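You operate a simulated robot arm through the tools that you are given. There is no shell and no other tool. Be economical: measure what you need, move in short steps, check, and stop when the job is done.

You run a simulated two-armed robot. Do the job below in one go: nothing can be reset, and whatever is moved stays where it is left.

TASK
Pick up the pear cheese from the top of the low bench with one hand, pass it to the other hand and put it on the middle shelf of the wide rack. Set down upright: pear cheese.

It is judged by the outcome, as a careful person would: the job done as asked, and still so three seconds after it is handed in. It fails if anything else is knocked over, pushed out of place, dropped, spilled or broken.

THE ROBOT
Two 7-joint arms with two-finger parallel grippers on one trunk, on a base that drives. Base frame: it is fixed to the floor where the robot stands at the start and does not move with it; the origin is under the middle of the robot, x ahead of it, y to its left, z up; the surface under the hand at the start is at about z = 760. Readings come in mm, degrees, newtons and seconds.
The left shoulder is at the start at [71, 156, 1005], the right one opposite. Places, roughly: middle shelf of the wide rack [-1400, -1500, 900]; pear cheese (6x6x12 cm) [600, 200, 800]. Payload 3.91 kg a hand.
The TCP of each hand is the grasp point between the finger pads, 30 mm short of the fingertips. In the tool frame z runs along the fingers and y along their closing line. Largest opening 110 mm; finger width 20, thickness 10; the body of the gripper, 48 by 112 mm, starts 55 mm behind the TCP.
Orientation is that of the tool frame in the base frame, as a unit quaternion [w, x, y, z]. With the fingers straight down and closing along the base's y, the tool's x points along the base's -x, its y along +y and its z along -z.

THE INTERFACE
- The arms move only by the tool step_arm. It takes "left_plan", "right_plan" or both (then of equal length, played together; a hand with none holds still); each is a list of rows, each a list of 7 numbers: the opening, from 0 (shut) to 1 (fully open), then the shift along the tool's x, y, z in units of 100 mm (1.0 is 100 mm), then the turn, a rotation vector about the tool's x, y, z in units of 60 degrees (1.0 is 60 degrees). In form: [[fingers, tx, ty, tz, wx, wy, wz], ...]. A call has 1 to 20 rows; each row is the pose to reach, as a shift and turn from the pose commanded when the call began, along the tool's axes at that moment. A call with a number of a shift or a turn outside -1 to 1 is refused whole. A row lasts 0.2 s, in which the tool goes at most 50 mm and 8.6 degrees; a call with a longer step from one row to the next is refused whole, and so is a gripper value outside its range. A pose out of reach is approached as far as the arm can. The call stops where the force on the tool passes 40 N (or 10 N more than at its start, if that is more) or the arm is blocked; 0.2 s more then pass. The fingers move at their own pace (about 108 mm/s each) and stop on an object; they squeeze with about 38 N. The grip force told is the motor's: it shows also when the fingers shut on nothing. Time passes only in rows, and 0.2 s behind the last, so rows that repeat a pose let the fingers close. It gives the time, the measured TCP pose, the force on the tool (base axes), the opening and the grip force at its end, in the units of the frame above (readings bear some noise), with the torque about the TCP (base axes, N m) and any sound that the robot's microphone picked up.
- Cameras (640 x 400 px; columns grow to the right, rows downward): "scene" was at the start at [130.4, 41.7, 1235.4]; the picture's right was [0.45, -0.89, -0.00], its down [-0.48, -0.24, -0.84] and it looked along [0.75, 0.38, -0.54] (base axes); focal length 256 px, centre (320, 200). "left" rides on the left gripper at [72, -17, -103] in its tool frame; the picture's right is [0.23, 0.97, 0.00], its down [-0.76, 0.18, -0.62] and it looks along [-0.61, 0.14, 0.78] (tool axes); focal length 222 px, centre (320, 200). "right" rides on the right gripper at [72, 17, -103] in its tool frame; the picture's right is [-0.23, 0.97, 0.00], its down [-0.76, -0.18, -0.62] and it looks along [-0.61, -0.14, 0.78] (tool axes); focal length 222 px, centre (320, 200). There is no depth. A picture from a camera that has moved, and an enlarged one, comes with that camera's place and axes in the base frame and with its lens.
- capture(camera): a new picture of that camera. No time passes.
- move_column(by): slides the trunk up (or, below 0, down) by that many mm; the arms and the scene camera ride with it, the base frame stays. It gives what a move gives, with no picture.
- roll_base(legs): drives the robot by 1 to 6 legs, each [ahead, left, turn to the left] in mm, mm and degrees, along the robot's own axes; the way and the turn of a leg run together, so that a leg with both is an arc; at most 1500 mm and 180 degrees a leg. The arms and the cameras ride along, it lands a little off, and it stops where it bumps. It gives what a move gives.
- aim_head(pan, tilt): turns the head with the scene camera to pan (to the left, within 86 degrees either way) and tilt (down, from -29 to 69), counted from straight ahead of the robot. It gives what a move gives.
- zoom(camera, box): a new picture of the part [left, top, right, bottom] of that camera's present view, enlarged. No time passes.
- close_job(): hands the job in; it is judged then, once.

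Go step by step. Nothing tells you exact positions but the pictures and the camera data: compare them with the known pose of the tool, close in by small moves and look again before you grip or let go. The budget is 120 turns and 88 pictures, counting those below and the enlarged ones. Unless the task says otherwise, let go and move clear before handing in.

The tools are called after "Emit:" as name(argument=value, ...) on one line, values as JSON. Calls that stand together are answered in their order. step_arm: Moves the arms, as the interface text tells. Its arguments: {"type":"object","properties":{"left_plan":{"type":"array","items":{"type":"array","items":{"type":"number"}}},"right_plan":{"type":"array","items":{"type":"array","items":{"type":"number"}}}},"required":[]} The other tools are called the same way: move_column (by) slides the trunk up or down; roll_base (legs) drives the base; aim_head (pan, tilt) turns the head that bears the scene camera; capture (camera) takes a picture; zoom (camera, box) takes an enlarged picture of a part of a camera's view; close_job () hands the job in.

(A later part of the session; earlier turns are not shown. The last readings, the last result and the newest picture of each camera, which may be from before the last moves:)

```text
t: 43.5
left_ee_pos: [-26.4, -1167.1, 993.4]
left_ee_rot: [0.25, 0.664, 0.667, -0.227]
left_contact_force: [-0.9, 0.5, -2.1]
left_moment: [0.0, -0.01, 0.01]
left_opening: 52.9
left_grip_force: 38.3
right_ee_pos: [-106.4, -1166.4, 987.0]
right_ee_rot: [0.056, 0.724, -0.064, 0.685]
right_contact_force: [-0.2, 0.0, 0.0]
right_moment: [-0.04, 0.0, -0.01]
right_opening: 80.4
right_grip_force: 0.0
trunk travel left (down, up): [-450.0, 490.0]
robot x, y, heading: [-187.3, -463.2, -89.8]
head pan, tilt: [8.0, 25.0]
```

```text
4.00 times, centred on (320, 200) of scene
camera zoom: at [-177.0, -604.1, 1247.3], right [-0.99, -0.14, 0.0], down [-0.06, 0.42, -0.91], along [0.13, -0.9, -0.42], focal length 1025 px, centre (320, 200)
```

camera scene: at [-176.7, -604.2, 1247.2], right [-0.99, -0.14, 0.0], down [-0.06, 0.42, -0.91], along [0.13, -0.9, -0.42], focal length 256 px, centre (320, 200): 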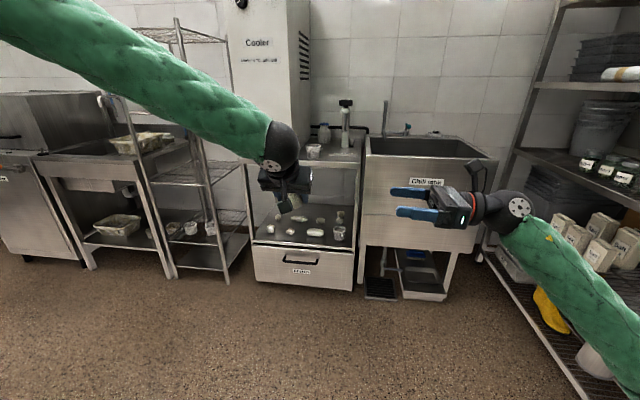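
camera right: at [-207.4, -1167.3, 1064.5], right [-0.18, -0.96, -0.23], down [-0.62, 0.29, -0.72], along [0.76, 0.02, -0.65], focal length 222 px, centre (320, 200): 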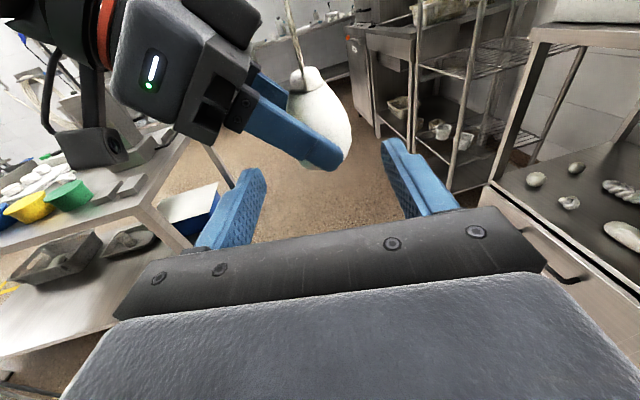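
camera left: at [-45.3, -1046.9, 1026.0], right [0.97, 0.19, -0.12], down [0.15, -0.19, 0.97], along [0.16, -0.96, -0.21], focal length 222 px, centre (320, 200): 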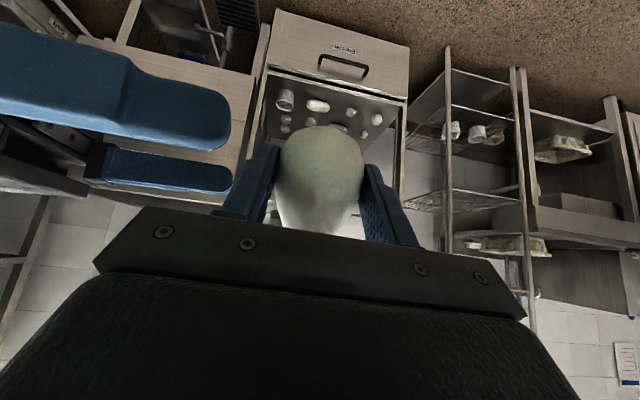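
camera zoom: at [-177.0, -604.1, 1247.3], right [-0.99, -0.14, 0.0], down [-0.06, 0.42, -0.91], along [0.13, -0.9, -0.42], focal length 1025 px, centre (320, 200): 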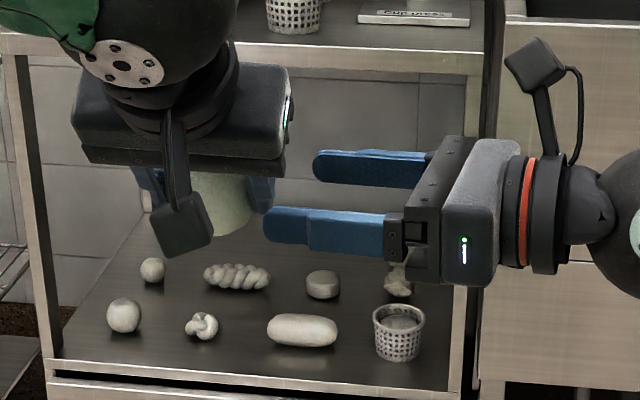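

Alignment looks good: the right fingers will pass on either side of the pear, below the left palm. I'll advance the remaining ~72 mm gently.

Emit:
step_arm(right_plan=[[0.73, 0, 0.01, 0.2, 0, 0, 0], [0.73, 0, 0.02, 0.4, 0, 0, 0], [0.73, 0, 0.02, 0.55, 0, 0, 0], [0.73, 0, 0.02, 0.65, 0, 0, 0], [0.73, 0, 0.02, 0.72, 0, 0, 0], [0.73, 0, 0.02, 0.72, 0, 0, 0]])

Emit:
capture(camera="right")

Emit:
capture(camera="left")

Emit:
zoom(camera="scene", box=[240, 150, 400, 250])

```text
t: 44.9
left_ee_pos: [-25.6, -1167.7, 992.1]
left_ee_rot: [0.25, 0.664, 0.667, -0.227]
left_contact_force: [-0.1, 0.1, -1.3]
left_moment: [0.06, 0.01, 0.05]
left_opening: 52.9
left_grip_force: 38.0
right_ee_pos: [-36.2, -1180.2, 983.0]
right_ee_rot: [0.057, 0.724, -0.065, 0.685]
right_contact_force: [0.2, -0.8, -0.2]
right_moment: [0.04, 0.01, 0.05]
right_opening: 80.1
right_grip_force: 0.0
trunk travel left (down, up): [-450.0, 490.0]
robot x, y, heading: [-186.9, -460.9, -89.9]
head pan, tilt: [8.0, 25.0]
```

```text
55 pictures are left
camera right: at [-136.6, -1181.8, 1061.0], right [-0.18, -0.96, -0.23], down [-0.62, 0.29, -0.72], along [0.76, 0.02, -0.65], focal length 222 px, centre (320, 200)
```

right: 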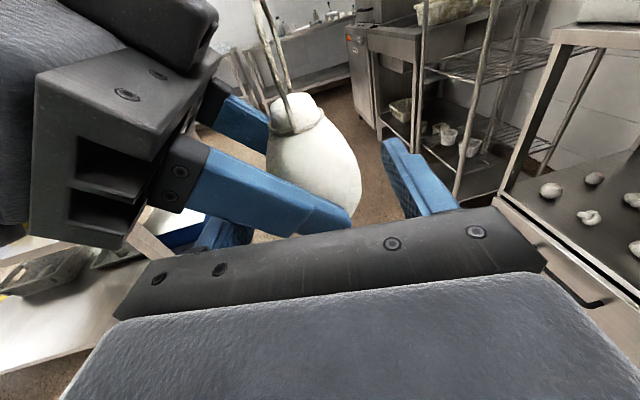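

```text
54 pictures are left
camera left: at [-44.9, -1047.0, 1025.9], right [0.97, 0.19, -0.12], down [0.15, -0.19, 0.97], along [0.16, -0.96, -0.21], focal length 222 px, centre (320, 200)
```

left: 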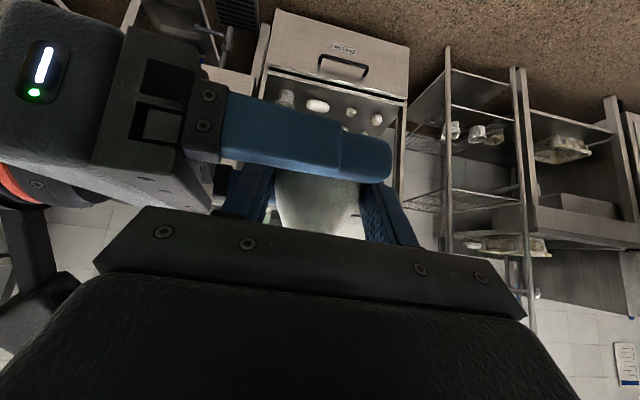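

```text
4.00 times, centred on (320, 200) of scene
camera zoom: at [-176.6, -604.2, 1247.2], right [-0.99, -0.14, 0.0], down [-0.06, 0.42, -0.91], along [0.13, -0.9, -0.42], focal length 1025 px, centre (320, 200)
```

zoom: 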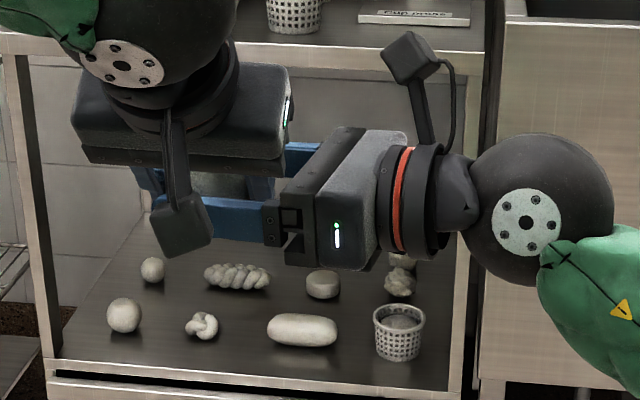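

No contact, and the pear is between the right fingers. Closing the right hand.

Emit:
step_arm(right_plan=[[0.5, 0, 0, 0, 0, 0, 0], [0.3, 0, 0, 0, 0, 0, 0], [0.2, 0, 0, 0, 0, 0, 0], [0.2, 0, 0, 0, 0, 0, 0]])

Emit:
capture(camera="right")

Emit:
capture(camera="left")

```text
t: 45.9
left_ee_pos: [-25.9, -1166.8, 993.6]
left_ee_rot: [0.251, 0.663, 0.667, -0.228]
left_contact_force: [-6.4, -37.8, -5.4]
left_moment: [-0.77, 0.13, 0.31]
left_opening: 53.1
left_grip_force: 38.7
right_ee_pos: [-35.2, -1179.3, 983.2]
right_ee_rot: [0.056, 0.724, -0.064, 0.685]
right_contact_force: [7.5, 37.8, 3.4]
right_moment: [0.45, -0.12, -0.01]
right_opening: 53.4
right_grip_force: 38.0
trunk travel left (down, up): [-450.0, 490.0]
robot x, y, heading: [-189.4, -464.6, -89.8]
head pan, tilt: [8.0, 25.0]
```

```text
52 pictures are left
camera right: at [-136.0, -1180.9, 1061.1], right [-0.18, -0.96, -0.23], down [-0.62, 0.29, -0.72], along [0.76, 0.02, -0.65], focal length 222 px, centre (320, 200)
```

right: 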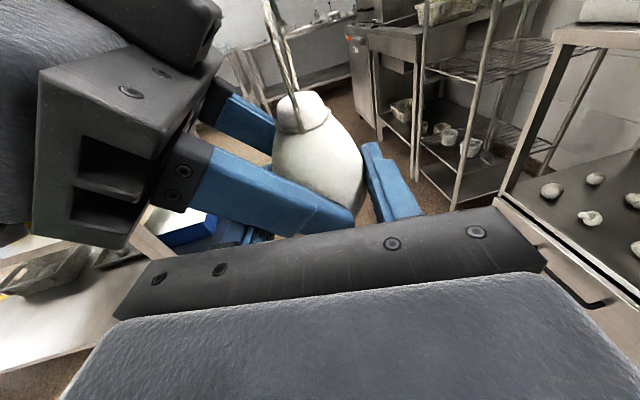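

```text
51 pictures are left
camera left: at [-45.0, -1047.5, 1026.2], right [0.97, 0.19, -0.12], down [0.15, -0.19, 0.97], along [0.16, -0.96, -0.21], focal length 222 px, centre (320, 200)
```

left: 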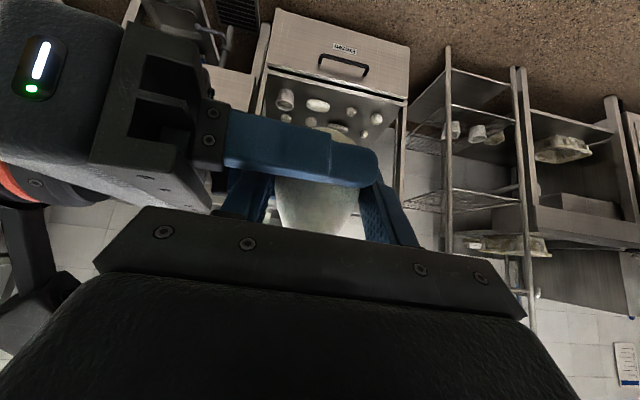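

The moments show that only the rear finger bears on the pear, at its lower edge, so the pear sits about 8 mm lower than my right grip and slightly rearward. I'll reopen, correct and close again.

Emit:
step_arm(right_plan=[[0.73, 0, 0, 0, 0, 0, 0], [0.73, 0, 0, 0, 0, 0, 0], [0.73, -0.04, -0.02, 0, 0, 0, 0], [0.73, -0.08, -0.03, 0, 0, 0, 0], [0.73, -0.08, -0.03, 0, 0, 0, 0], [0.5, -0.08, -0.03, 0, 0, 0, 0], [0.3, -0.08, -0.03, 0, 0, 0, 0], [0.2, -0.08, -0.03, 0, 0, 0, 0], [0.2, -0.08, -0.03, 0, 0, 0, 0]])

Emit:
capture(camera="right")

```text
t: 47.9
left_ee_pos: [-25.5, -1166.6, 992.7]
left_ee_rot: [0.249, 0.664, 0.667, -0.228]
left_contact_force: [-0.4, 15.1, 0.9]
left_moment: [0.33, -0.01, 0.2]
left_opening: 53.1
left_grip_force: 38.0
right_ee_pos: [-36.5, -1177.3, 976.9]
right_ee_rot: [0.057, 0.723, -0.066, 0.685]
right_contact_force: [-0.4, -15.6, -1.0]
right_moment: [-0.06, 0.0, -0.38]
right_opening: 53.5
right_grip_force: 37.8
trunk travel left (down, up): [-450.0, 490.0]
robot x, y, heading: [-186.7, -461.9, -89.8]
head pan, tilt: [8.0, 25.0]
```

```text
50 pictures are left
camera right: at [-136.7, -1179.3, 1054.1], right [-0.18, -0.96, -0.23], down [-0.62, 0.29, -0.72], along [0.76, 0.02, -0.65], focal length 222 px, centre (320, 200)
```

right: 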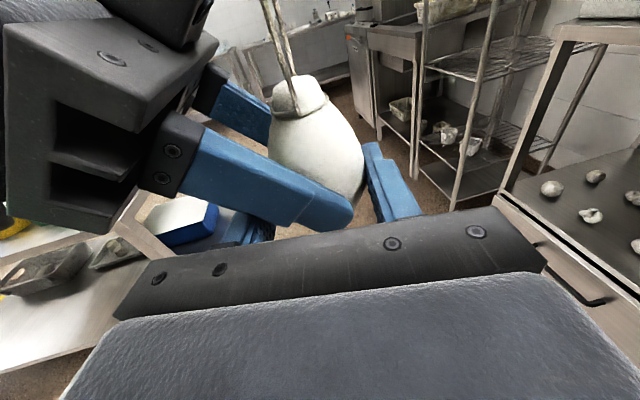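

Both right fingers now bear on the pear. I'll open the left hand and check that the right one holds it alone.

Emit:
step_arm(left_plan=[[0.55, 0, 0, 0, 0, 0, 0], [0.65, 0, 0, 0, 0, 0, 0], [0.7, 0, 0, 0, 0, 0, 0], [0.7, 0, 0, 0, 0, 0, 0]], right_plan=[[0.2, 0, 0, 0, 0, 0, 0], [0.2, 0, 0, 0, 0, 0, 0], [0.2, 0, 0, 0, 0, 0, 0], [0.2, 0, 0, 0, 0, 0, 0]])

Emit:
capture(camera="right")

Emit:
capture(camera="left")

```text
t: 48.9
left_ee_pos: [-25.7, -1167.0, 993.2]
left_ee_rot: [0.25, 0.664, 0.667, -0.227]
left_contact_force: [0.1, 0.5, -0.3]
left_moment: [0.01, -0.01, 0.0]
left_opening: 77.0
left_grip_force: 0.1
right_ee_pos: [-35.8, -1177.5, 975.8]
right_ee_rot: [0.056, 0.724, -0.064, 0.685]
right_contact_force: [0.5, -0.4, -0.3]
right_moment: [-0.02, -0.01, 0.01]
right_opening: 53.7
right_grip_force: 38.3
trunk travel left (down, up): [-450.0, 490.0]
robot x, y, heading: [-189.5, -462.4, -89.8]
head pan, tilt: [8.0, 25.0]
```

```text
49 pictures are left
camera right: at [-136.4, -1178.8, 1054.2], right [-0.18, -0.96, -0.23], down [-0.62, 0.29, -0.72], along [0.76, 0.02, -0.65], focal length 222 px, centre (320, 200)
```

right: 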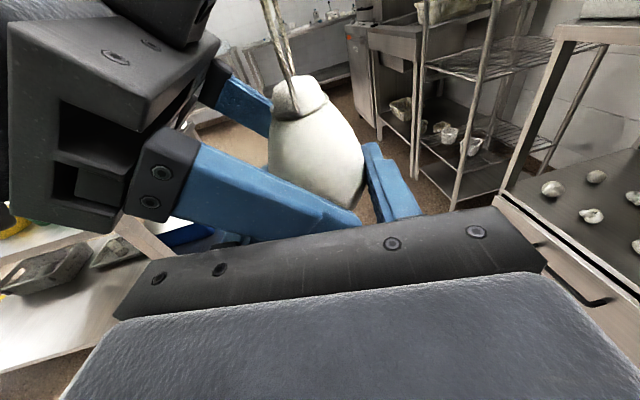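

```text
48 pictures are left
camera left: at [-44.9, -1047.1, 1025.9], right [0.97, 0.19, -0.12], down [0.15, -0.19, 0.97], along [0.16, -0.96, -0.21], focal length 222 px, centre (320, 200)
```

left: 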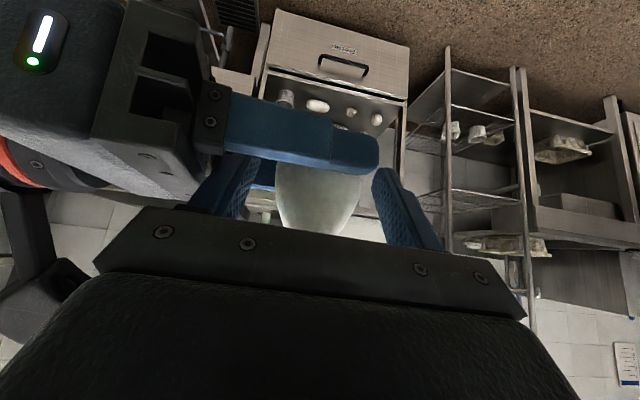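

The right hand holds the pear alone. I'll withdraw the left hand back along its axis, then off to the left.

Emit:
step_arm(left_plan=[[0.7, 0, 0, -0.2, 0, 0, 0], [0.7, 0, 0, -0.45, 0, 0, 0], [0.7, 0, 0, -0.75, 0, 0, 0], [0.7, 0, 0, -1.0, 0, 0, 0]])

Emit:
step_arm(left_plan=[[0.7, 0, 0.3, -0.1, 0, 0, 0], [0.7, 0, 0.65, -0.2, 0, 0, 0], [0.7, 0, 1.0, -0.3, 0, 0, 0]])

Emit:
capture(camera="right")

Emit:
capture(camera="left")

Emit:
capture(camera="scene")

```text
t: 49.9
left_ee_pos: [-28.8, -1101.6, 1070.2]
left_ee_rot: [0.25, 0.664, 0.667, -0.227]
left_contact_force: [-0.2, -1.1, 0.3]
left_moment: [0.0, -0.01, 0.03]
left_opening: 77.1
left_grip_force: 0.1
right_ee_pos: [-35.9, -1176.8, 977.1]
right_ee_rot: [0.057, 0.723, -0.065, 0.685]
right_contact_force: [-0.3, -0.1, 0.3]
right_moment: [0.0, 0.05, -0.02]
right_opening: 53.4
right_grip_force: 38.3
trunk travel left (down, up): [-450.0, 490.0]
robot x, y, heading: [-188.9, -461.8, -90.1]
head pan, tilt: [8.0, 25.0]
```

```text
t: 50.7
left_ee_pos: [70.9, -1082.7, 1095.7]
left_ee_rot: [0.249, 0.664, 0.667, -0.228]
left_contact_force: [1.4, 0.4, 0.1]
left_moment: [-0.01, 0.0, 0.0]
left_opening: 76.8
left_grip_force: 0.1
right_ee_pos: [-34.6, -1176.0, 976.9]
right_ee_rot: [0.058, 0.723, -0.065, 0.685]
right_contact_force: [-0.4, 0.4, -0.4]
right_moment: [0.02, 0.03, 0.05]
right_opening: 53.3
right_grip_force: 37.6
trunk travel left (down, up): [-450.0, 490.0]
robot x, y, heading: [-187.6, -462.3, -89.7]
head pan, tilt: [8.0, 25.0]
```

```text
47 pictures are left
camera right: at [-135.7, -1177.8, 1055.0], right [-0.18, -0.96, -0.23], down [-0.62, 0.29, -0.72], along [0.76, 0.02, -0.65], focal length 222 px, centre (320, 200)
```

right: 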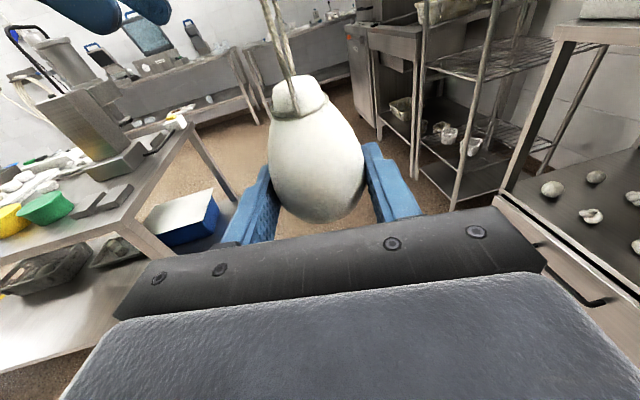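

```text
46 pictures are left
camera left: at [52.8, -962.1, 1129.0], right [0.97, 0.19, -0.12], down [0.15, -0.19, 0.97], along [0.16, -0.96, -0.21], focal length 222 px, centre (320, 200)
```

left: 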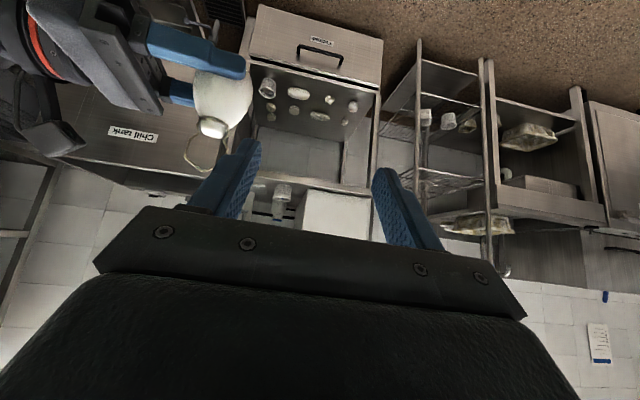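

```text
45 pictures are left
camera scene: at [-175.3, -603.2, 1247.4], right [-0.99, -0.14, 0.0], down [-0.06, 0.42, -0.91], along [0.13, -0.9, -0.42], focal length 256 px, centre (320, 200)
```

scene: 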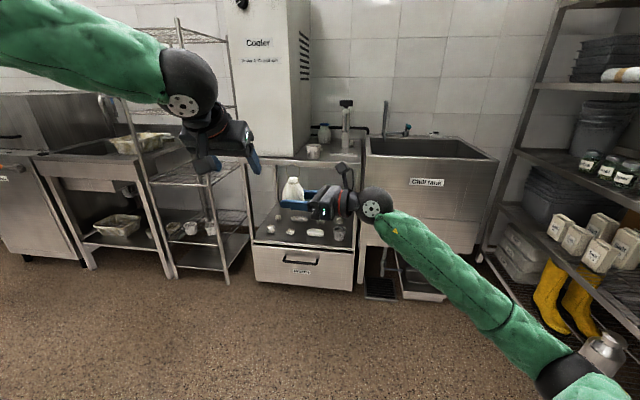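

The handover is done. Quick check that the pear is vertical in the hand.

Emit:
zoom(camera="scene", box=[256, 150, 384, 230])

Emit:
zoom(camera="left", box=[120, 20, 280, 180])

```text
5.00 times, centred on (320, 190) of scene
camera zoom: at [-175.3, -603.2, 1247.4], right [-0.99, -0.14, 0.0], down [-0.06, 0.42, -0.91], along [0.13, -0.9, -0.42], focal length 1282 px, centre (320, 250)
```

zoom: 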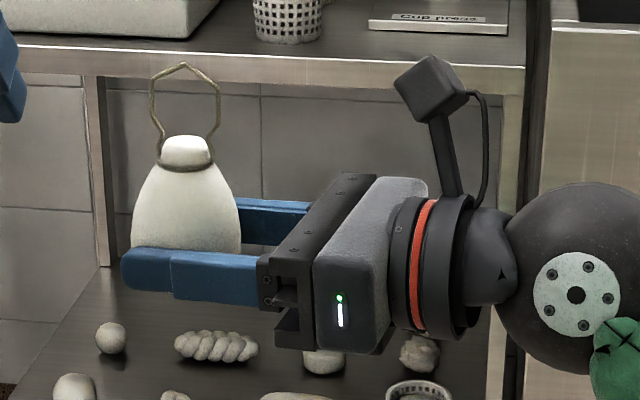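

```text
2.50 times, centred on (200, 100) of left
camera zoom: at [52.8, -962.1, 1129.0], right [0.97, 0.19, -0.12], down [0.15, -0.19, 0.97], along [0.16, -0.96, -0.21], focal length 555 px, centre (620, 450)
```

zoom: 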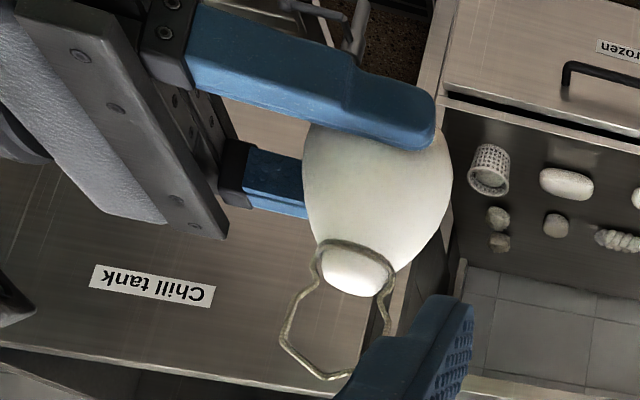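

The pear is vertical in the right hand. Now I'll yaw the right hand in stages to point forward, moving it slightly right, and watch the base for any contact.

Emit:
step_arm(right_plan=[[0.2, 0, 0, -0.15, -0.125, 0, 0], [0.2, 0, 0, -0.3, -0.25, 0, 0], [0.2, 0, 0, -0.45, -0.375, 0, 0], [0.2, 0, 0, -0.6, -0.5, 0, 0]])

Emit:
aim_head(pan=-40, tilt=30)

Emit:
capture(camera="scene")

```text
t: 51.7
left_ee_pos: [69.7, -1082.8, 1096.0]
left_ee_rot: [0.25, 0.664, 0.667, -0.228]
left_contact_force: [0.9, 0.7, -0.4]
left_moment: [0.01, -0.02, 0.03]
left_opening: 76.8
left_grip_force: 0.1
right_ee_pos: [-94.5, -1168.2, 980.3]
right_ee_rot: [0.243, 0.684, -0.241, 0.645]
right_contact_force: [-0.2, 0.0, -0.7]
right_moment: [0.01, 0.01, -0.01]
right_opening: 53.7
right_grip_force: 38.0
trunk travel left (down, up): [-450.0, 490.0]
robot x, y, heading: [-188.8, -461.2, -89.9]
head pan, tilt: [8.0, 25.0]
```

```text
t: 52.8
left_ee_pos: [70.4, -1083.5, 1095.0]
left_ee_rot: [0.249, 0.664, 0.668, -0.227]
left_contact_force: [-0.7, -0.1, 0.4]
left_moment: [0.0, 0.0, 0.01]
left_opening: 77.2
left_grip_force: 0.1
right_ee_pos: [-94.9, -1167.1, 978.9]
right_ee_rot: [0.242, 0.684, -0.239, 0.645]
right_contact_force: [0.0, 0.0, -2.0]
right_moment: [0.0, 0.0, 0.01]
right_opening: 53.2
right_grip_force: 37.8
trunk travel left (down, up): [-450.0, 490.0]
robot x, y, heading: [-185.4, -464.4, -89.7]
head pan, tilt: [-40.0, 30.0]
```

```text
42 pictures are left
camera scene: at [-247.4, -582.5, 1239.3], right [-0.77, 0.64, 0.0], down [0.32, 0.38, -0.87], along [-0.55, -0.67, -0.5], focal length 256 px, centre (320, 200)
```

scene: 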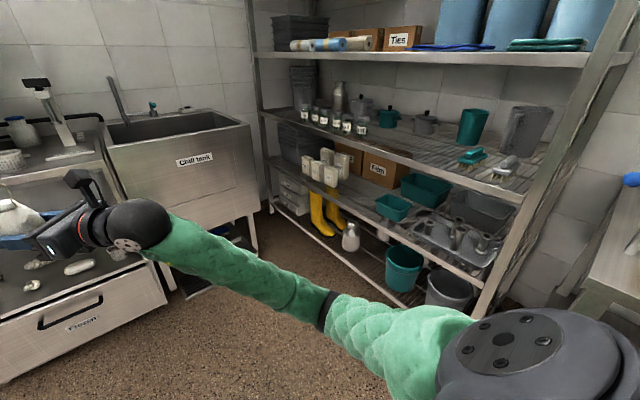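

The middle shelf (with the jars) has a clear front spot at about [-1165, -1140, 900], between the jars and the brushes. I'll continue yawing the hand to point forward and extend it a bit.

Emit:
step_arm(right_plan=[[0.2, 0, 0.18, 0.02, -0.1, 0, 0], [0.2, 0, 0.36, 0.04, -0.2, 0, 0], [0.2, 0, 0.54, 0.06, -0.31, 0, 0], [0.2, 0, 0.72, 0.08, -0.417, 0, 0], [0.2, 0, 0.72, 0.08, -0.417, 0, 0]])

```text
t: 54.1
left_ee_pos: [68.7, -1084.2, 1095.6]
left_ee_rot: [0.25, 0.665, 0.667, -0.227]
left_contact_force: [0.1, 0.6, 0.0]
left_moment: [-0.06, 0.02, 0.0]
left_opening: 77.1
left_grip_force: 0.1
right_ee_pos: [-217.2, -1244.8, 935.1]
right_ee_rot: [0.402, 0.668, -0.316, 0.542]
right_contact_force: [0.3, -0.4, -1.1]
right_moment: [0.01, 0.01, 0.02]
right_opening: 53.5
right_grip_force: 38.1
right hand out of reach, approached as far as the arm can: row 3, 4, 5
trunk travel left (down, up): [-450.0, 490.0]
robot x, y, heading: [-193.9, -462.1, -90.0]
head pan, tilt: [-40.0, 30.0]
stopped in row 5 (right hand): the arm was blocked; the commanded pose is now the measured one
```

Pointing fully forward hits the arm's limit and tilted the hand a bit. I'll go back to the previous yaw (about 50° left of forward), where the pear was upright, and use the robot's heading to face the rack instead.

Emit:
step_arm(right_plan=[[0.2, 0.09, -0.17, -0.02, 0.072, 0.016, 0.028], [0.2, 0.18, -0.34, -0.04, 0.144, 0.031, 0.055], [0.2, 0.27, -0.51, -0.06, 0.216, 0.047, 0.083], [0.2, 0.36, -0.68, -0.08, 0.288, 0.062, 0.11], [0.2, 0.45, -0.85, -0.1, 0.36, 0.078, 0.138], [0.2, 0.45, -0.85, -0.1, 0.36, 0.078, 0.138]])

Emit:
capture(camera="right")

```text
t: 55.5
left_ee_pos: [68.3, -1083.8, 1095.5]
left_ee_rot: [0.249, 0.665, 0.667, -0.227]
left_contact_force: [0.3, -0.2, -0.5]
left_moment: [-0.01, -0.04, 0.02]
left_opening: 77.0
left_grip_force: 0.0
right_ee_pos: [-139.6, -1193.0, 964.0]
right_ee_rot: [0.24, 0.683, -0.239, 0.646]
right_contact_force: [-0.2, -0.3, -1.1]
right_moment: [0.01, 0.02, 0.01]
right_opening: 53.6
right_grip_force: 38.1
trunk travel left (down, up): [-450.0, 490.0]
robot x, y, heading: [-187.9, -460.0, -90.1]
head pan, tilt: [-40.0, 30.0]
```

```text
41 pictures are left
camera right: at [-225.4, -1142.7, 1041.1], right [-0.63, -0.75, -0.21], down [-0.4, 0.55, -0.73], along [0.66, -0.38, -0.65], focal length 222 px, centre (320, 200)
```

right: 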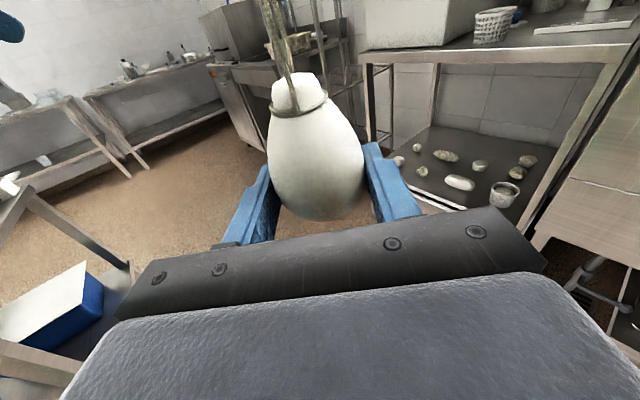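

The pear is upright again. I'll stow the left hand further back, then drive to open floor and turn towards the rack.

Emit:
step_arm(left_plan=[[0.7, 0.14, 0, -0.2, 0, 0, 0], [0.7, 0.28, 0, -0.4, 0, 0, 0], [0.7, 0.42, 0, -0.6, 0, 0, 0], [0.7, 0.56, 0, -0.8, 0, 0, 0], [0.7, 0.7, 0, -1.0, 0, 0, 0]])

Emit:
roll_base(legs=[[338, 188, 0], [0, 0, -112]])

Emit:
aim_head(pan=5, tilt=25)

Emit:
capture(camera="scene")

```text
t: 56.8
left_ee_pos: [65.7, -964.7, 1129.0]
left_ee_rot: [0.249, 0.665, 0.666, -0.228]
left_contact_force: [0.0, 0.2, 0.1]
left_moment: [0.0, 0.0, 0.02]
left_opening: 77.3
left_grip_force: 0.0
right_ee_pos: [-139.0, -1192.8, 965.2]
right_ee_rot: [0.24, 0.683, -0.238, 0.647]
right_contact_force: [-0.6, 0.0, -1.4]
right_moment: [0.0, 0.01, 0.02]
right_opening: 53.5
right_grip_force: 38.2
trunk travel left (down, up): [-450.0, 490.0]
robot x, y, heading: [-191.4, -462.4, -90.0]
head pan, tilt: [-40.0, 30.0]
```

```text
t: 63.9
left_ee_pos: [-563.6, -833.1, 1127.8]
left_ee_rot: [-0.053, 0.922, -0.191, -0.333]
left_contact_force: [-0.1, -0.3, 0.7]
left_moment: [0.05, 0.05, 0.01]
left_opening: 77.0
left_grip_force: 0.0
right_ee_pos: [-691.4, -554.0, 963.9]
right_ee_rot: [-0.673, -0.175, 0.702, -0.154]
right_contact_force: [-1.1, 0.4, -1.8]
right_moment: [-0.02, 0.01, -0.01]
right_opening: 53.4
right_grip_force: 38.2
trunk travel left (down, up): [-450.0, 490.0]
robot x, y, heading: [1.8, -800.2, 156.6]
head pan, tilt: [-40.0, 30.0]
```

```text
t: 65.0
left_ee_pos: [-563.8, -834.0, 1128.6]
left_ee_rot: [-0.053, 0.922, -0.191, -0.333]
left_contact_force: [-0.1, -0.5, 0.5]
left_moment: [0.0, -0.01, -0.01]
left_opening: 77.2
left_grip_force: 0.1
right_ee_pos: [-692.4, -554.2, 963.7]
right_ee_rot: [-0.673, -0.175, 0.703, -0.153]
right_contact_force: [0.0, 0.4, -0.9]
right_moment: [-0.01, -0.03, 0.0]
right_opening: 53.6
right_grip_force: 37.6
trunk travel left (down, up): [-450.0, 490.0]
robot x, y, heading: [0.4, -801.8, 156.8]
head pan, tilt: [5.0, 25.0]
```

```text
40 pictures are left
camera scene: at [-135.0, -747.7, 1247.3], right [0.32, 0.95, 0.0], down [0.4, -0.13, -0.91], along [-0.86, 0.29, -0.42], focal length 256 px, centre (320, 200)
```

scene: 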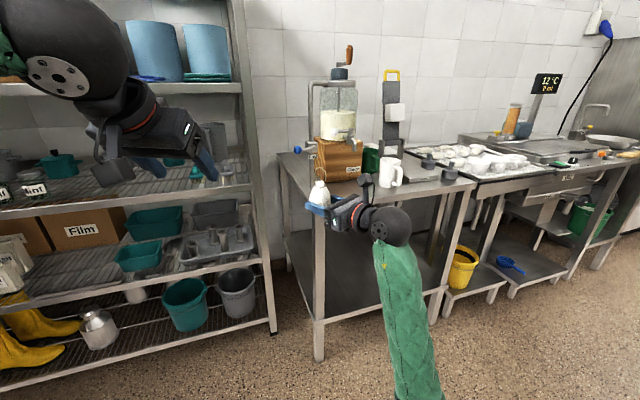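

Facing the rack now, with the hand pointing at it obliquely. I'll extend the right hand, raise the trunk slightly, and drive to a standoff in front of the free spot.

Emit:
step_arm(right_plan=[[0.2, 0, 0.15, 0.13, 0, 0, 0], [0.2, 0, 0.3, 0.26, 0, 0, 0], [0.2, 0, 0.45, 0.39, 0, 0, 0], [0.2, 0, 0.61, 0.52, 0, 0, 0]])

Emit:
move_column(by=20)

Emit:
roll_base(legs=[[-50, 596, 0]])

Emit:
aim_head(pan=0, tilt=22)

Emit:
capture(camera="scene")

Emit:
capture(camera="right")

```text
t: 66.0
left_ee_pos: [-564.4, -833.0, 1127.6]
left_ee_rot: [-0.053, 0.922, -0.191, -0.333]
left_contact_force: [-0.4, 0.0, -0.5]
left_moment: [0.01, -0.01, 0.0]
left_opening: 76.9
left_grip_force: 0.0
right_ee_pos: [-766.8, -522.9, 962.6]
right_ee_rot: [-0.672, -0.176, 0.703, -0.154]
right_contact_force: [0.5, -0.3, -0.8]
right_moment: [-0.02, 0.03, 0.03]
right_opening: 53.5
right_grip_force: 38.6
trunk travel left (down, up): [-450.0, 490.0]
robot x, y, heading: [-0.9, -797.9, 156.6]
head pan, tilt: [5.0, 25.0]
```

```text
t: 66.7
left_ee_pos: [-564.1, -832.8, 1147.4]
left_ee_rot: [-0.053, 0.922, -0.19, -0.333]
left_contact_force: [-0.5, -0.3, -0.3]
left_moment: [0.01, 0.01, -0.01]
left_opening: 76.9
left_grip_force: 0.1
right_ee_pos: [-767.8, -523.3, 982.0]
right_ee_rot: [-0.672, -0.175, 0.703, -0.154]
right_contact_force: [-0.8, -0.8, -1.2]
right_moment: [-0.02, -0.01, 0.0]
right_opening: 53.6
right_grip_force: 37.6
trunk travel left (down, up): [-470.0, 470.0]
robot x, y, heading: [-2.0, -797.7, 156.5]
head pan, tilt: [5.0, 25.0]
```

```text
t: 70.1
left_ee_pos: [-756.1, -1400.0, 1147.8]
left_ee_rot: [-0.055, 0.922, -0.192, -0.333]
left_contact_force: [0.2, 0.5, -0.1]
left_moment: [0.0, 0.0, -0.01]
left_opening: 77.1
left_grip_force: 0.1
right_ee_pos: [-956.4, -1088.1, 981.5]
right_ee_rot: [-0.673, -0.174, 0.703, -0.152]
right_contact_force: [0.7, -0.3, -1.8]
right_moment: [0.0, -0.01, 0.01]
right_opening: 53.6
right_grip_force: 37.7
trunk travel left (down, up): [-470.0, 470.0]
robot x, y, heading: [-191.2, -1363.2, 156.3]
head pan, tilt: [5.0, 25.0]
```

```text
t: 70.7
left_ee_pos: [-756.8, -1399.7, 1147.2]
left_ee_rot: [-0.054, 0.922, -0.192, -0.333]
left_contact_force: [0.5, -0.5, -0.3]
left_moment: [0.0, 0.0, 0.0]
left_opening: 76.8
left_grip_force: 0.0
right_ee_pos: [-957.7, -1088.7, 982.0]
right_ee_rot: [-0.673, -0.174, 0.703, -0.153]
right_contact_force: [0.0, 0.2, -1.2]
right_moment: [0.02, -0.01, -0.06]
right_opening: 53.5
right_grip_force: 37.6
trunk travel left (down, up): [-470.0, 470.0]
robot x, y, heading: [-191.1, -1364.9, 156.6]
head pan, tilt: [0.0, 22.0]
```

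```text
39 pictures are left
camera scene: at [-325.0, -1306.8, 1272.1], right [0.4, 0.92, 0.0], down [0.34, -0.15, -0.93], along [-0.85, 0.37, -0.38], focal length 256 px, centre (320, 200)
```

scene: 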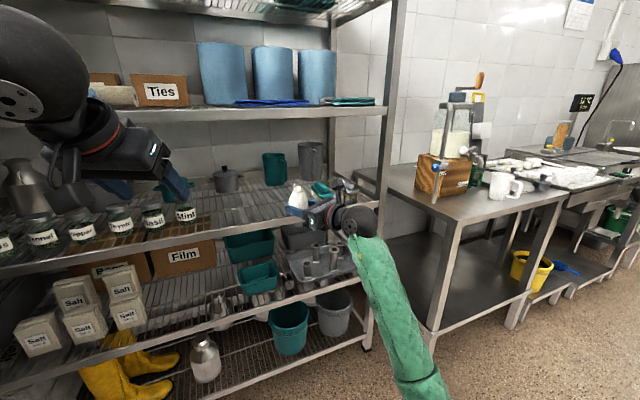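

```text
38 pictures are left
camera right: at [-875.5, -1030.5, 1059.6], right [-0.43, 0.88, -0.21], down [0.66, 0.15, -0.73], along [-0.61, -0.45, -0.65], focal length 222 px, centre (320, 200)
```

right: 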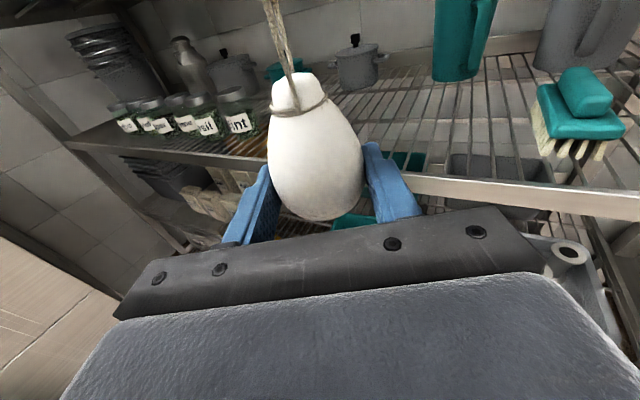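

The pear is gripped low, so the palm's underside is nearly level with the pear's base. I'll therefore approach nearly square to the shelf and keep the palm just outside its front edge. First I'll square up the hand and stow the left arm inward.

Emit:
step_arm(right_plan=[[0.2, 0, 0, 0, -0.033, 0, 0], [0.2, 0, 0, 0, -0.067, 0, 0], [0.2, 0, 0, 0, -0.1, 0, 0], [0.2, 0, 0, 0, -0.133, 0, 0], [0.2, 0, 0, 0, -0.133, 0, 0]], left_plan=[[0.7, 0, -0.2, 0, 0, 0, 0], [0.7, 0, -0.4, 0, 0, 0, 0], [0.7, 0, -0.6, 0, 0, 0, 0], [0.7, 0, -0.8, 0, 0, 0, 0], [0.7, 0, -0.8, 0, 0, 0, 0]])

Emit:
roll_base(legs=[[0, 0, -11.5]])

```text
t: 71.9
left_ee_pos: [-726.2, -1326.4, 1146.5]
left_ee_rot: [-0.054, 0.922, -0.191, -0.333]
left_contact_force: [0.2, 0.2, -0.1]
left_moment: [0.0, 0.02, 0.0]
left_opening: 76.7
left_grip_force: 0.2
right_ee_pos: [-958.0, -1089.8, 982.5]
right_ee_rot: [-0.683, -0.127, 0.712, -0.103]
right_contact_force: [1.2, -0.3, -1.4]
right_moment: [0.03, -0.02, -0.01]
right_opening: 53.6
right_grip_force: 38.1
trunk travel left (down, up): [-470.0, 470.0]
robot x, y, heading: [-191.2, -1364.9, 156.4]
head pan, tilt: [0.0, 22.0]
```

```text
t: 73.1
left_ee_pos: [-708.6, -1220.2, 1145.9]
left_ee_rot: [-0.087, 0.897, -0.284, -0.327]
left_contact_force: [-0.3, 0.1, 0.3]
left_moment: [0.04, 0.01, 0.03]
left_opening: 77.1
left_grip_force: 0.2
right_ee_pos: [-887.3, -939.2, 982.2]
right_ee_rot: [-0.69, -0.053, 0.721, -0.033]
right_contact_force: [-0.5, -0.6, -1.4]
right_moment: [-0.02, -0.05, 0.03]
right_opening: 53.4
right_grip_force: 38.0
trunk travel left (down, up): [-470.0, 470.0]
robot x, y, heading: [-195.8, -1365.5, 145.0]
head pan, tilt: [0.0, 22.0]
```

The hand is now nearly square to the shelf. I'm moving to just in front of the free spot.

Emit:
roll_base(legs=[[32, 152, 0]])

Emit:
capture(camera="right")

Emit:
capture(camera="scene")

Emit:
capture(camera="left")

```text
t: 74.5
left_ee_pos: [-823.5, -1327.6, 1145.5]
left_ee_rot: [-0.088, 0.897, -0.284, -0.326]
left_contact_force: [-0.6, -0.8, -0.1]
left_moment: [0.01, 0.01, 0.0]
left_opening: 77.2
left_grip_force: 0.1
right_ee_pos: [-1001.3, -1049.0, 981.2]
right_ee_rot: [-0.689, -0.054, 0.722, -0.032]
right_contact_force: [-0.5, -0.4, -1.8]
right_moment: [-0.02, 0.01, -0.05]
right_opening: 53.5
right_grip_force: 37.6
trunk travel left (down, up): [-470.0, 470.0]
robot x, y, heading: [-305.6, -1469.1, 144.7]
head pan, tilt: [0.0, 22.0]
```

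```text
37 pictures are left
camera right: at [-904.2, -1021.9, 1059.4], right [-0.11, 0.97, -0.2], down [0.67, -0.07, -0.74], along [-0.73, -0.22, -0.65], focal length 222 px, centre (320, 200)
```

right: 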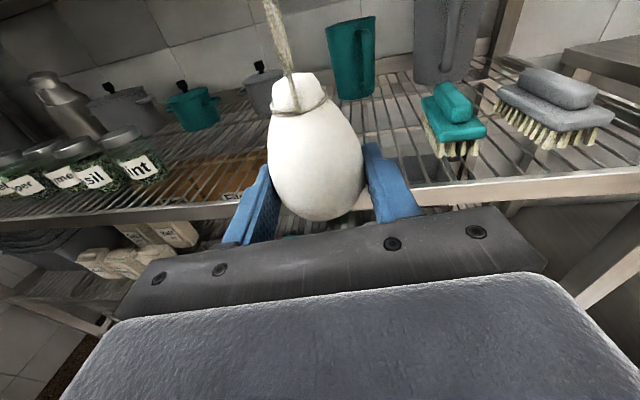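

```text
36 pictures are left
camera scene: at [-426.0, -1389.1, 1272.0], right [0.58, 0.82, 0.0], down [0.31, -0.21, -0.93], along [-0.76, 0.53, -0.38], focal length 256 px, centre (320, 200)
```

scene: 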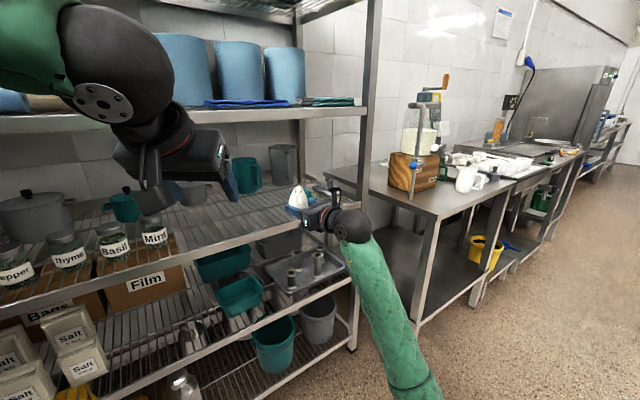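

```text
35 pictures are left
camera left: at [-711.5, -1383.4, 1179.0], right [-0.41, -0.9, -0.12], down [-0.24, -0.02, 0.97], along [-0.88, 0.43, -0.21], focal length 222 px, centre (320, 200)
```

left: 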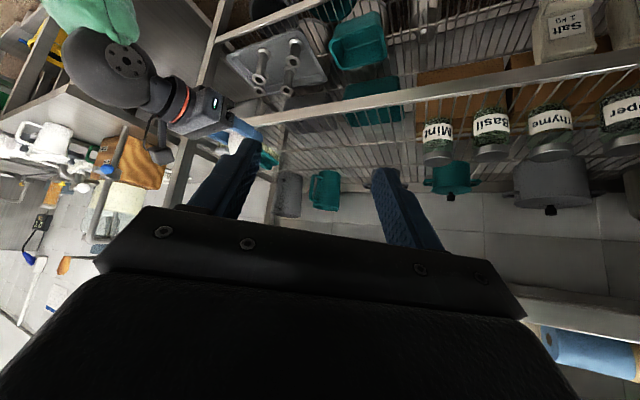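

Front edge is at x ≈ -1090, and the spot at y ≈ -1050 is clear of the brushes and jars. Driving 120 mm straight in, with the pear well above the shelf.

Emit:
roll_base(legs=[[98, 69, 0]])

Emit:
capture(camera="right")

Emit:
zoom(camera="scene", box=[220, 150, 380, 250])

Emit:
zoom(camera="left", box=[140, 60, 340, 220])

```text
t: 75.7
left_ee_pos: [-944.9, -1325.8, 1144.2]
left_ee_rot: [-0.088, 0.898, -0.284, -0.324]
left_contact_force: [-1.0, 0.6, 0.2]
left_moment: [-0.01, -0.04, 0.02]
left_opening: 76.7
left_grip_force: 0.1
right_ee_pos: [-1123.9, -1048.1, 980.2]
right_ee_rot: [-0.689, -0.054, 0.721, -0.034]
right_contact_force: [0.9, -0.3, -1.6]
right_moment: [0.01, 0.03, -0.01]
right_opening: 53.3
right_grip_force: 38.0
trunk travel left (down, up): [-470.0, 470.0]
robot x, y, heading: [-427.4, -1472.1, 144.8]
head pan, tilt: [0.0, 22.0]
```

```text
34 pictures are left
camera right: at [-1025.9, -1020.5, 1058.4], right [-0.11, 0.97, -0.2], down [0.67, -0.07, -0.74], along [-0.73, -0.22, -0.65], focal length 222 px, centre (320, 200)
```

right: 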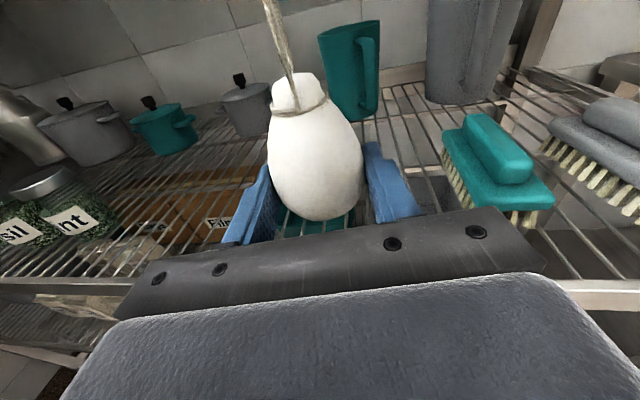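

```text
4.00 times, centred on (300, 200) of scene
camera zoom: at [-547.7, -1387.3, 1271.8], right [0.58, 0.82, 0.0], down [0.31, -0.22, -0.93], along [-0.76, 0.53, -0.38], focal length 1025 px, centre (400, 200)
```

zoom: 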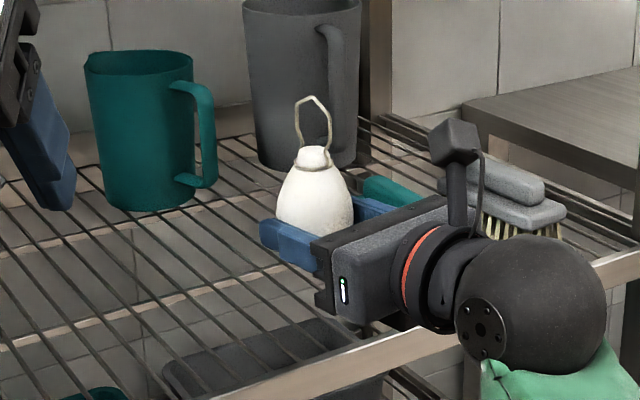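

```text
2.50 times, centred on (240, 140) of left
camera zoom: at [-833.2, -1381.8, 1178.5], right [-0.41, -0.91, -0.12], down [-0.25, -0.02, 0.97], along [-0.88, 0.42, -0.22], focal length 555 px, centre (520, 350)
```

zoom: 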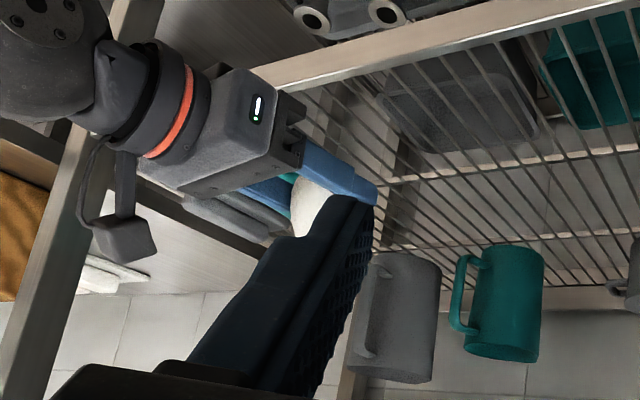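

Position is good: palm outside the front beam and pear over the slats, with clear space around. Lowering in small steps, watching the force.

Emit:
step_arm(right_plan=[[0.2, -0.12, 0, 0, 0, 0, 0], [0.2, -0.25, 0, 0, 0, 0, 0], [0.2, -0.38, 0, 0, 0, 0, 0], [0.2, -0.38, 0, 0, 0, 0, 0]])

Emit:
zoom(camera="scene", box=[240, 170, 352, 240])

Emit:
capture(camera="right")

```text
t: 76.7
left_ee_pos: [-942.6, -1325.9, 1146.2]
left_ee_rot: [-0.088, 0.897, -0.284, -0.326]
left_contact_force: [0.7, -0.4, 0.8]
left_moment: [0.0, 0.0, -0.01]
left_opening: 76.9
left_grip_force: 0.0
right_ee_pos: [-1119.7, -1045.6, 942.4]
right_ee_rot: [-0.69, -0.055, 0.721, -0.034]
right_contact_force: [-0.4, -0.1, -0.9]
right_moment: [0.04, -0.03, -0.02]
right_opening: 53.3
right_grip_force: 38.2
trunk travel left (down, up): [-470.0, 470.0]
robot x, y, heading: [-426.4, -1466.9, 145.1]
head pan, tilt: [0.0, 22.0]
```

```text
5.71 times, centred on (296, 205) of scene
camera zoom: at [-545.5, -1387.4, 1272.1], right [0.58, 0.82, 0.0], down [0.31, -0.22, -0.93], along [-0.76, 0.53, -0.38], focal length 1465 px, centre (457, 171)
```

zoom: 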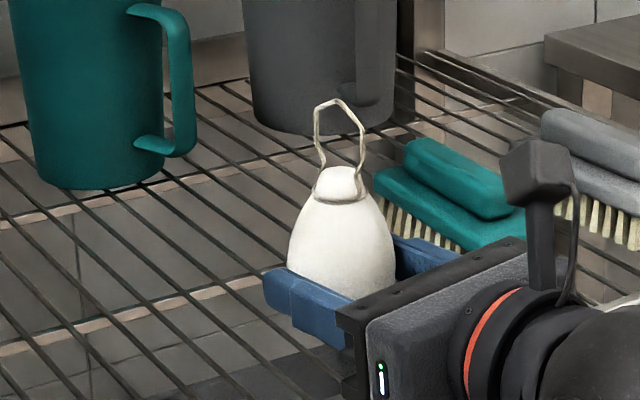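

```text
30 pictures are left
camera right: at [-1022.6, -1019.4, 1021.2], right [-0.11, 0.97, -0.2], down [0.67, -0.07, -0.74], along [-0.73, -0.22, -0.65], focal length 222 px, centre (320, 200)
```

right: 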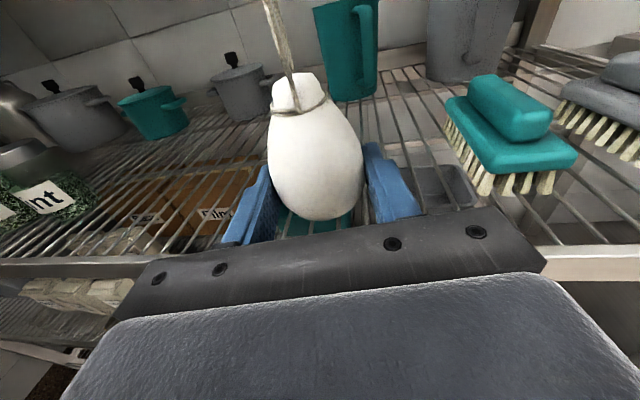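

No contact yet. Lowering further in small increments.

Emit:
step_arm(right_plan=[[0.2, -0.05, 0, 0, 0, 0, 0], [0.2, -0.1, 0, 0, 0, 0, 0], [0.2, -0.13, 0, 0, 0, 0, 0], [0.2, -0.13, 0, 0, 0, 0, 0]])

Emit:
zoom(camera="right", box=[220, 140, 420, 240])

```text
t: 77.7
left_ee_pos: [-942.3, -1326.2, 1146.1]
left_ee_rot: [-0.088, 0.898, -0.284, -0.326]
left_contact_force: [0.1, -0.3, -1.2]
left_moment: [-0.02, -0.01, 0.02]
left_opening: 77.1
left_grip_force: 0.1
right_ee_pos: [-1120.1, -1045.7, 931.0]
right_ee_rot: [-0.691, -0.054, 0.72, -0.034]
right_contact_force: [0.3, 0.2, -1.7]
right_moment: [0.03, -0.04, -0.01]
right_opening: 53.3
right_grip_force: 38.0
trunk travel left (down, up): [-470.0, 470.0]
robot x, y, heading: [-428.7, -1469.3, 144.8]
head pan, tilt: [0.0, 22.0]
```

```text
3.20 times, centred on (320, 190) of right
camera zoom: at [-1021.8, -1019.0, 1008.4], right [-0.11, 0.97, -0.2], down [0.67, -0.07, -0.74], along [-0.73, -0.22, -0.65], focal length 711 px, centre (320, 232)
```

zoom: 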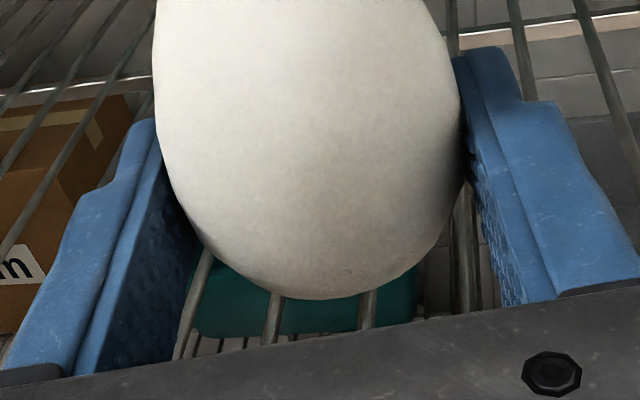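

Still free; the pear's base is just above the wires. Continuing down slowly.

Emit:
step_arm(right_plan=[[0.2, -0.03, 0, 0, 0, 0, 0], [0.2, -0.06, 0, 0, 0, 0, 0], [0.2, -0.06, 0, 0, 0, 0, 0]])

Emit:
zoom(camera="right", box=[220, 140, 420, 240])

```text
t: 78.5
left_ee_pos: [-942.8, -1327.5, 1145.6]
left_ee_rot: [-0.087, 0.898, -0.284, -0.326]
left_contact_force: [0.5, 0.0, 1.5]
left_moment: [-0.02, -0.01, 0.02]
left_opening: 77.1
left_grip_force: 0.2
right_ee_pos: [-1119.1, -1045.3, 926.0]
right_ee_rot: [-0.69, -0.055, 0.721, -0.034]
right_contact_force: [0.1, 0.6, -0.9]
right_moment: [0.01, -0.04, -0.01]
right_opening: 53.4
right_grip_force: 37.6
trunk travel left (down, up): [-470.0, 470.0]
robot x, y, heading: [-428.7, -1470.4, 144.8]
head pan, tilt: [0.0, 22.0]
```

```text
3.20 times, centred on (320, 190) of right
camera zoom: at [-1021.9, -1018.6, 1002.9], right [-0.11, 0.97, -0.2], down [0.67, -0.07, -0.74], along [-0.73, -0.22, -0.65], focal length 711 px, centre (320, 232)
```

zoom: 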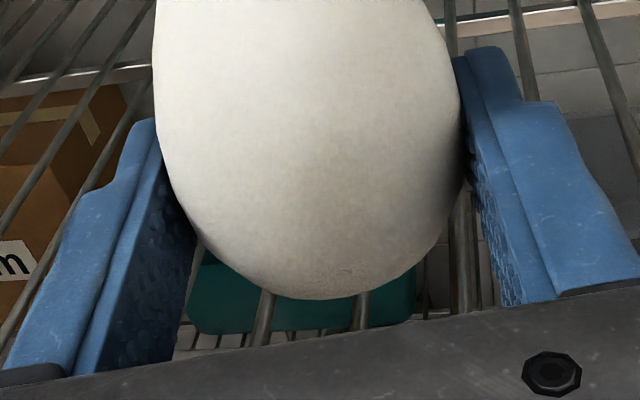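

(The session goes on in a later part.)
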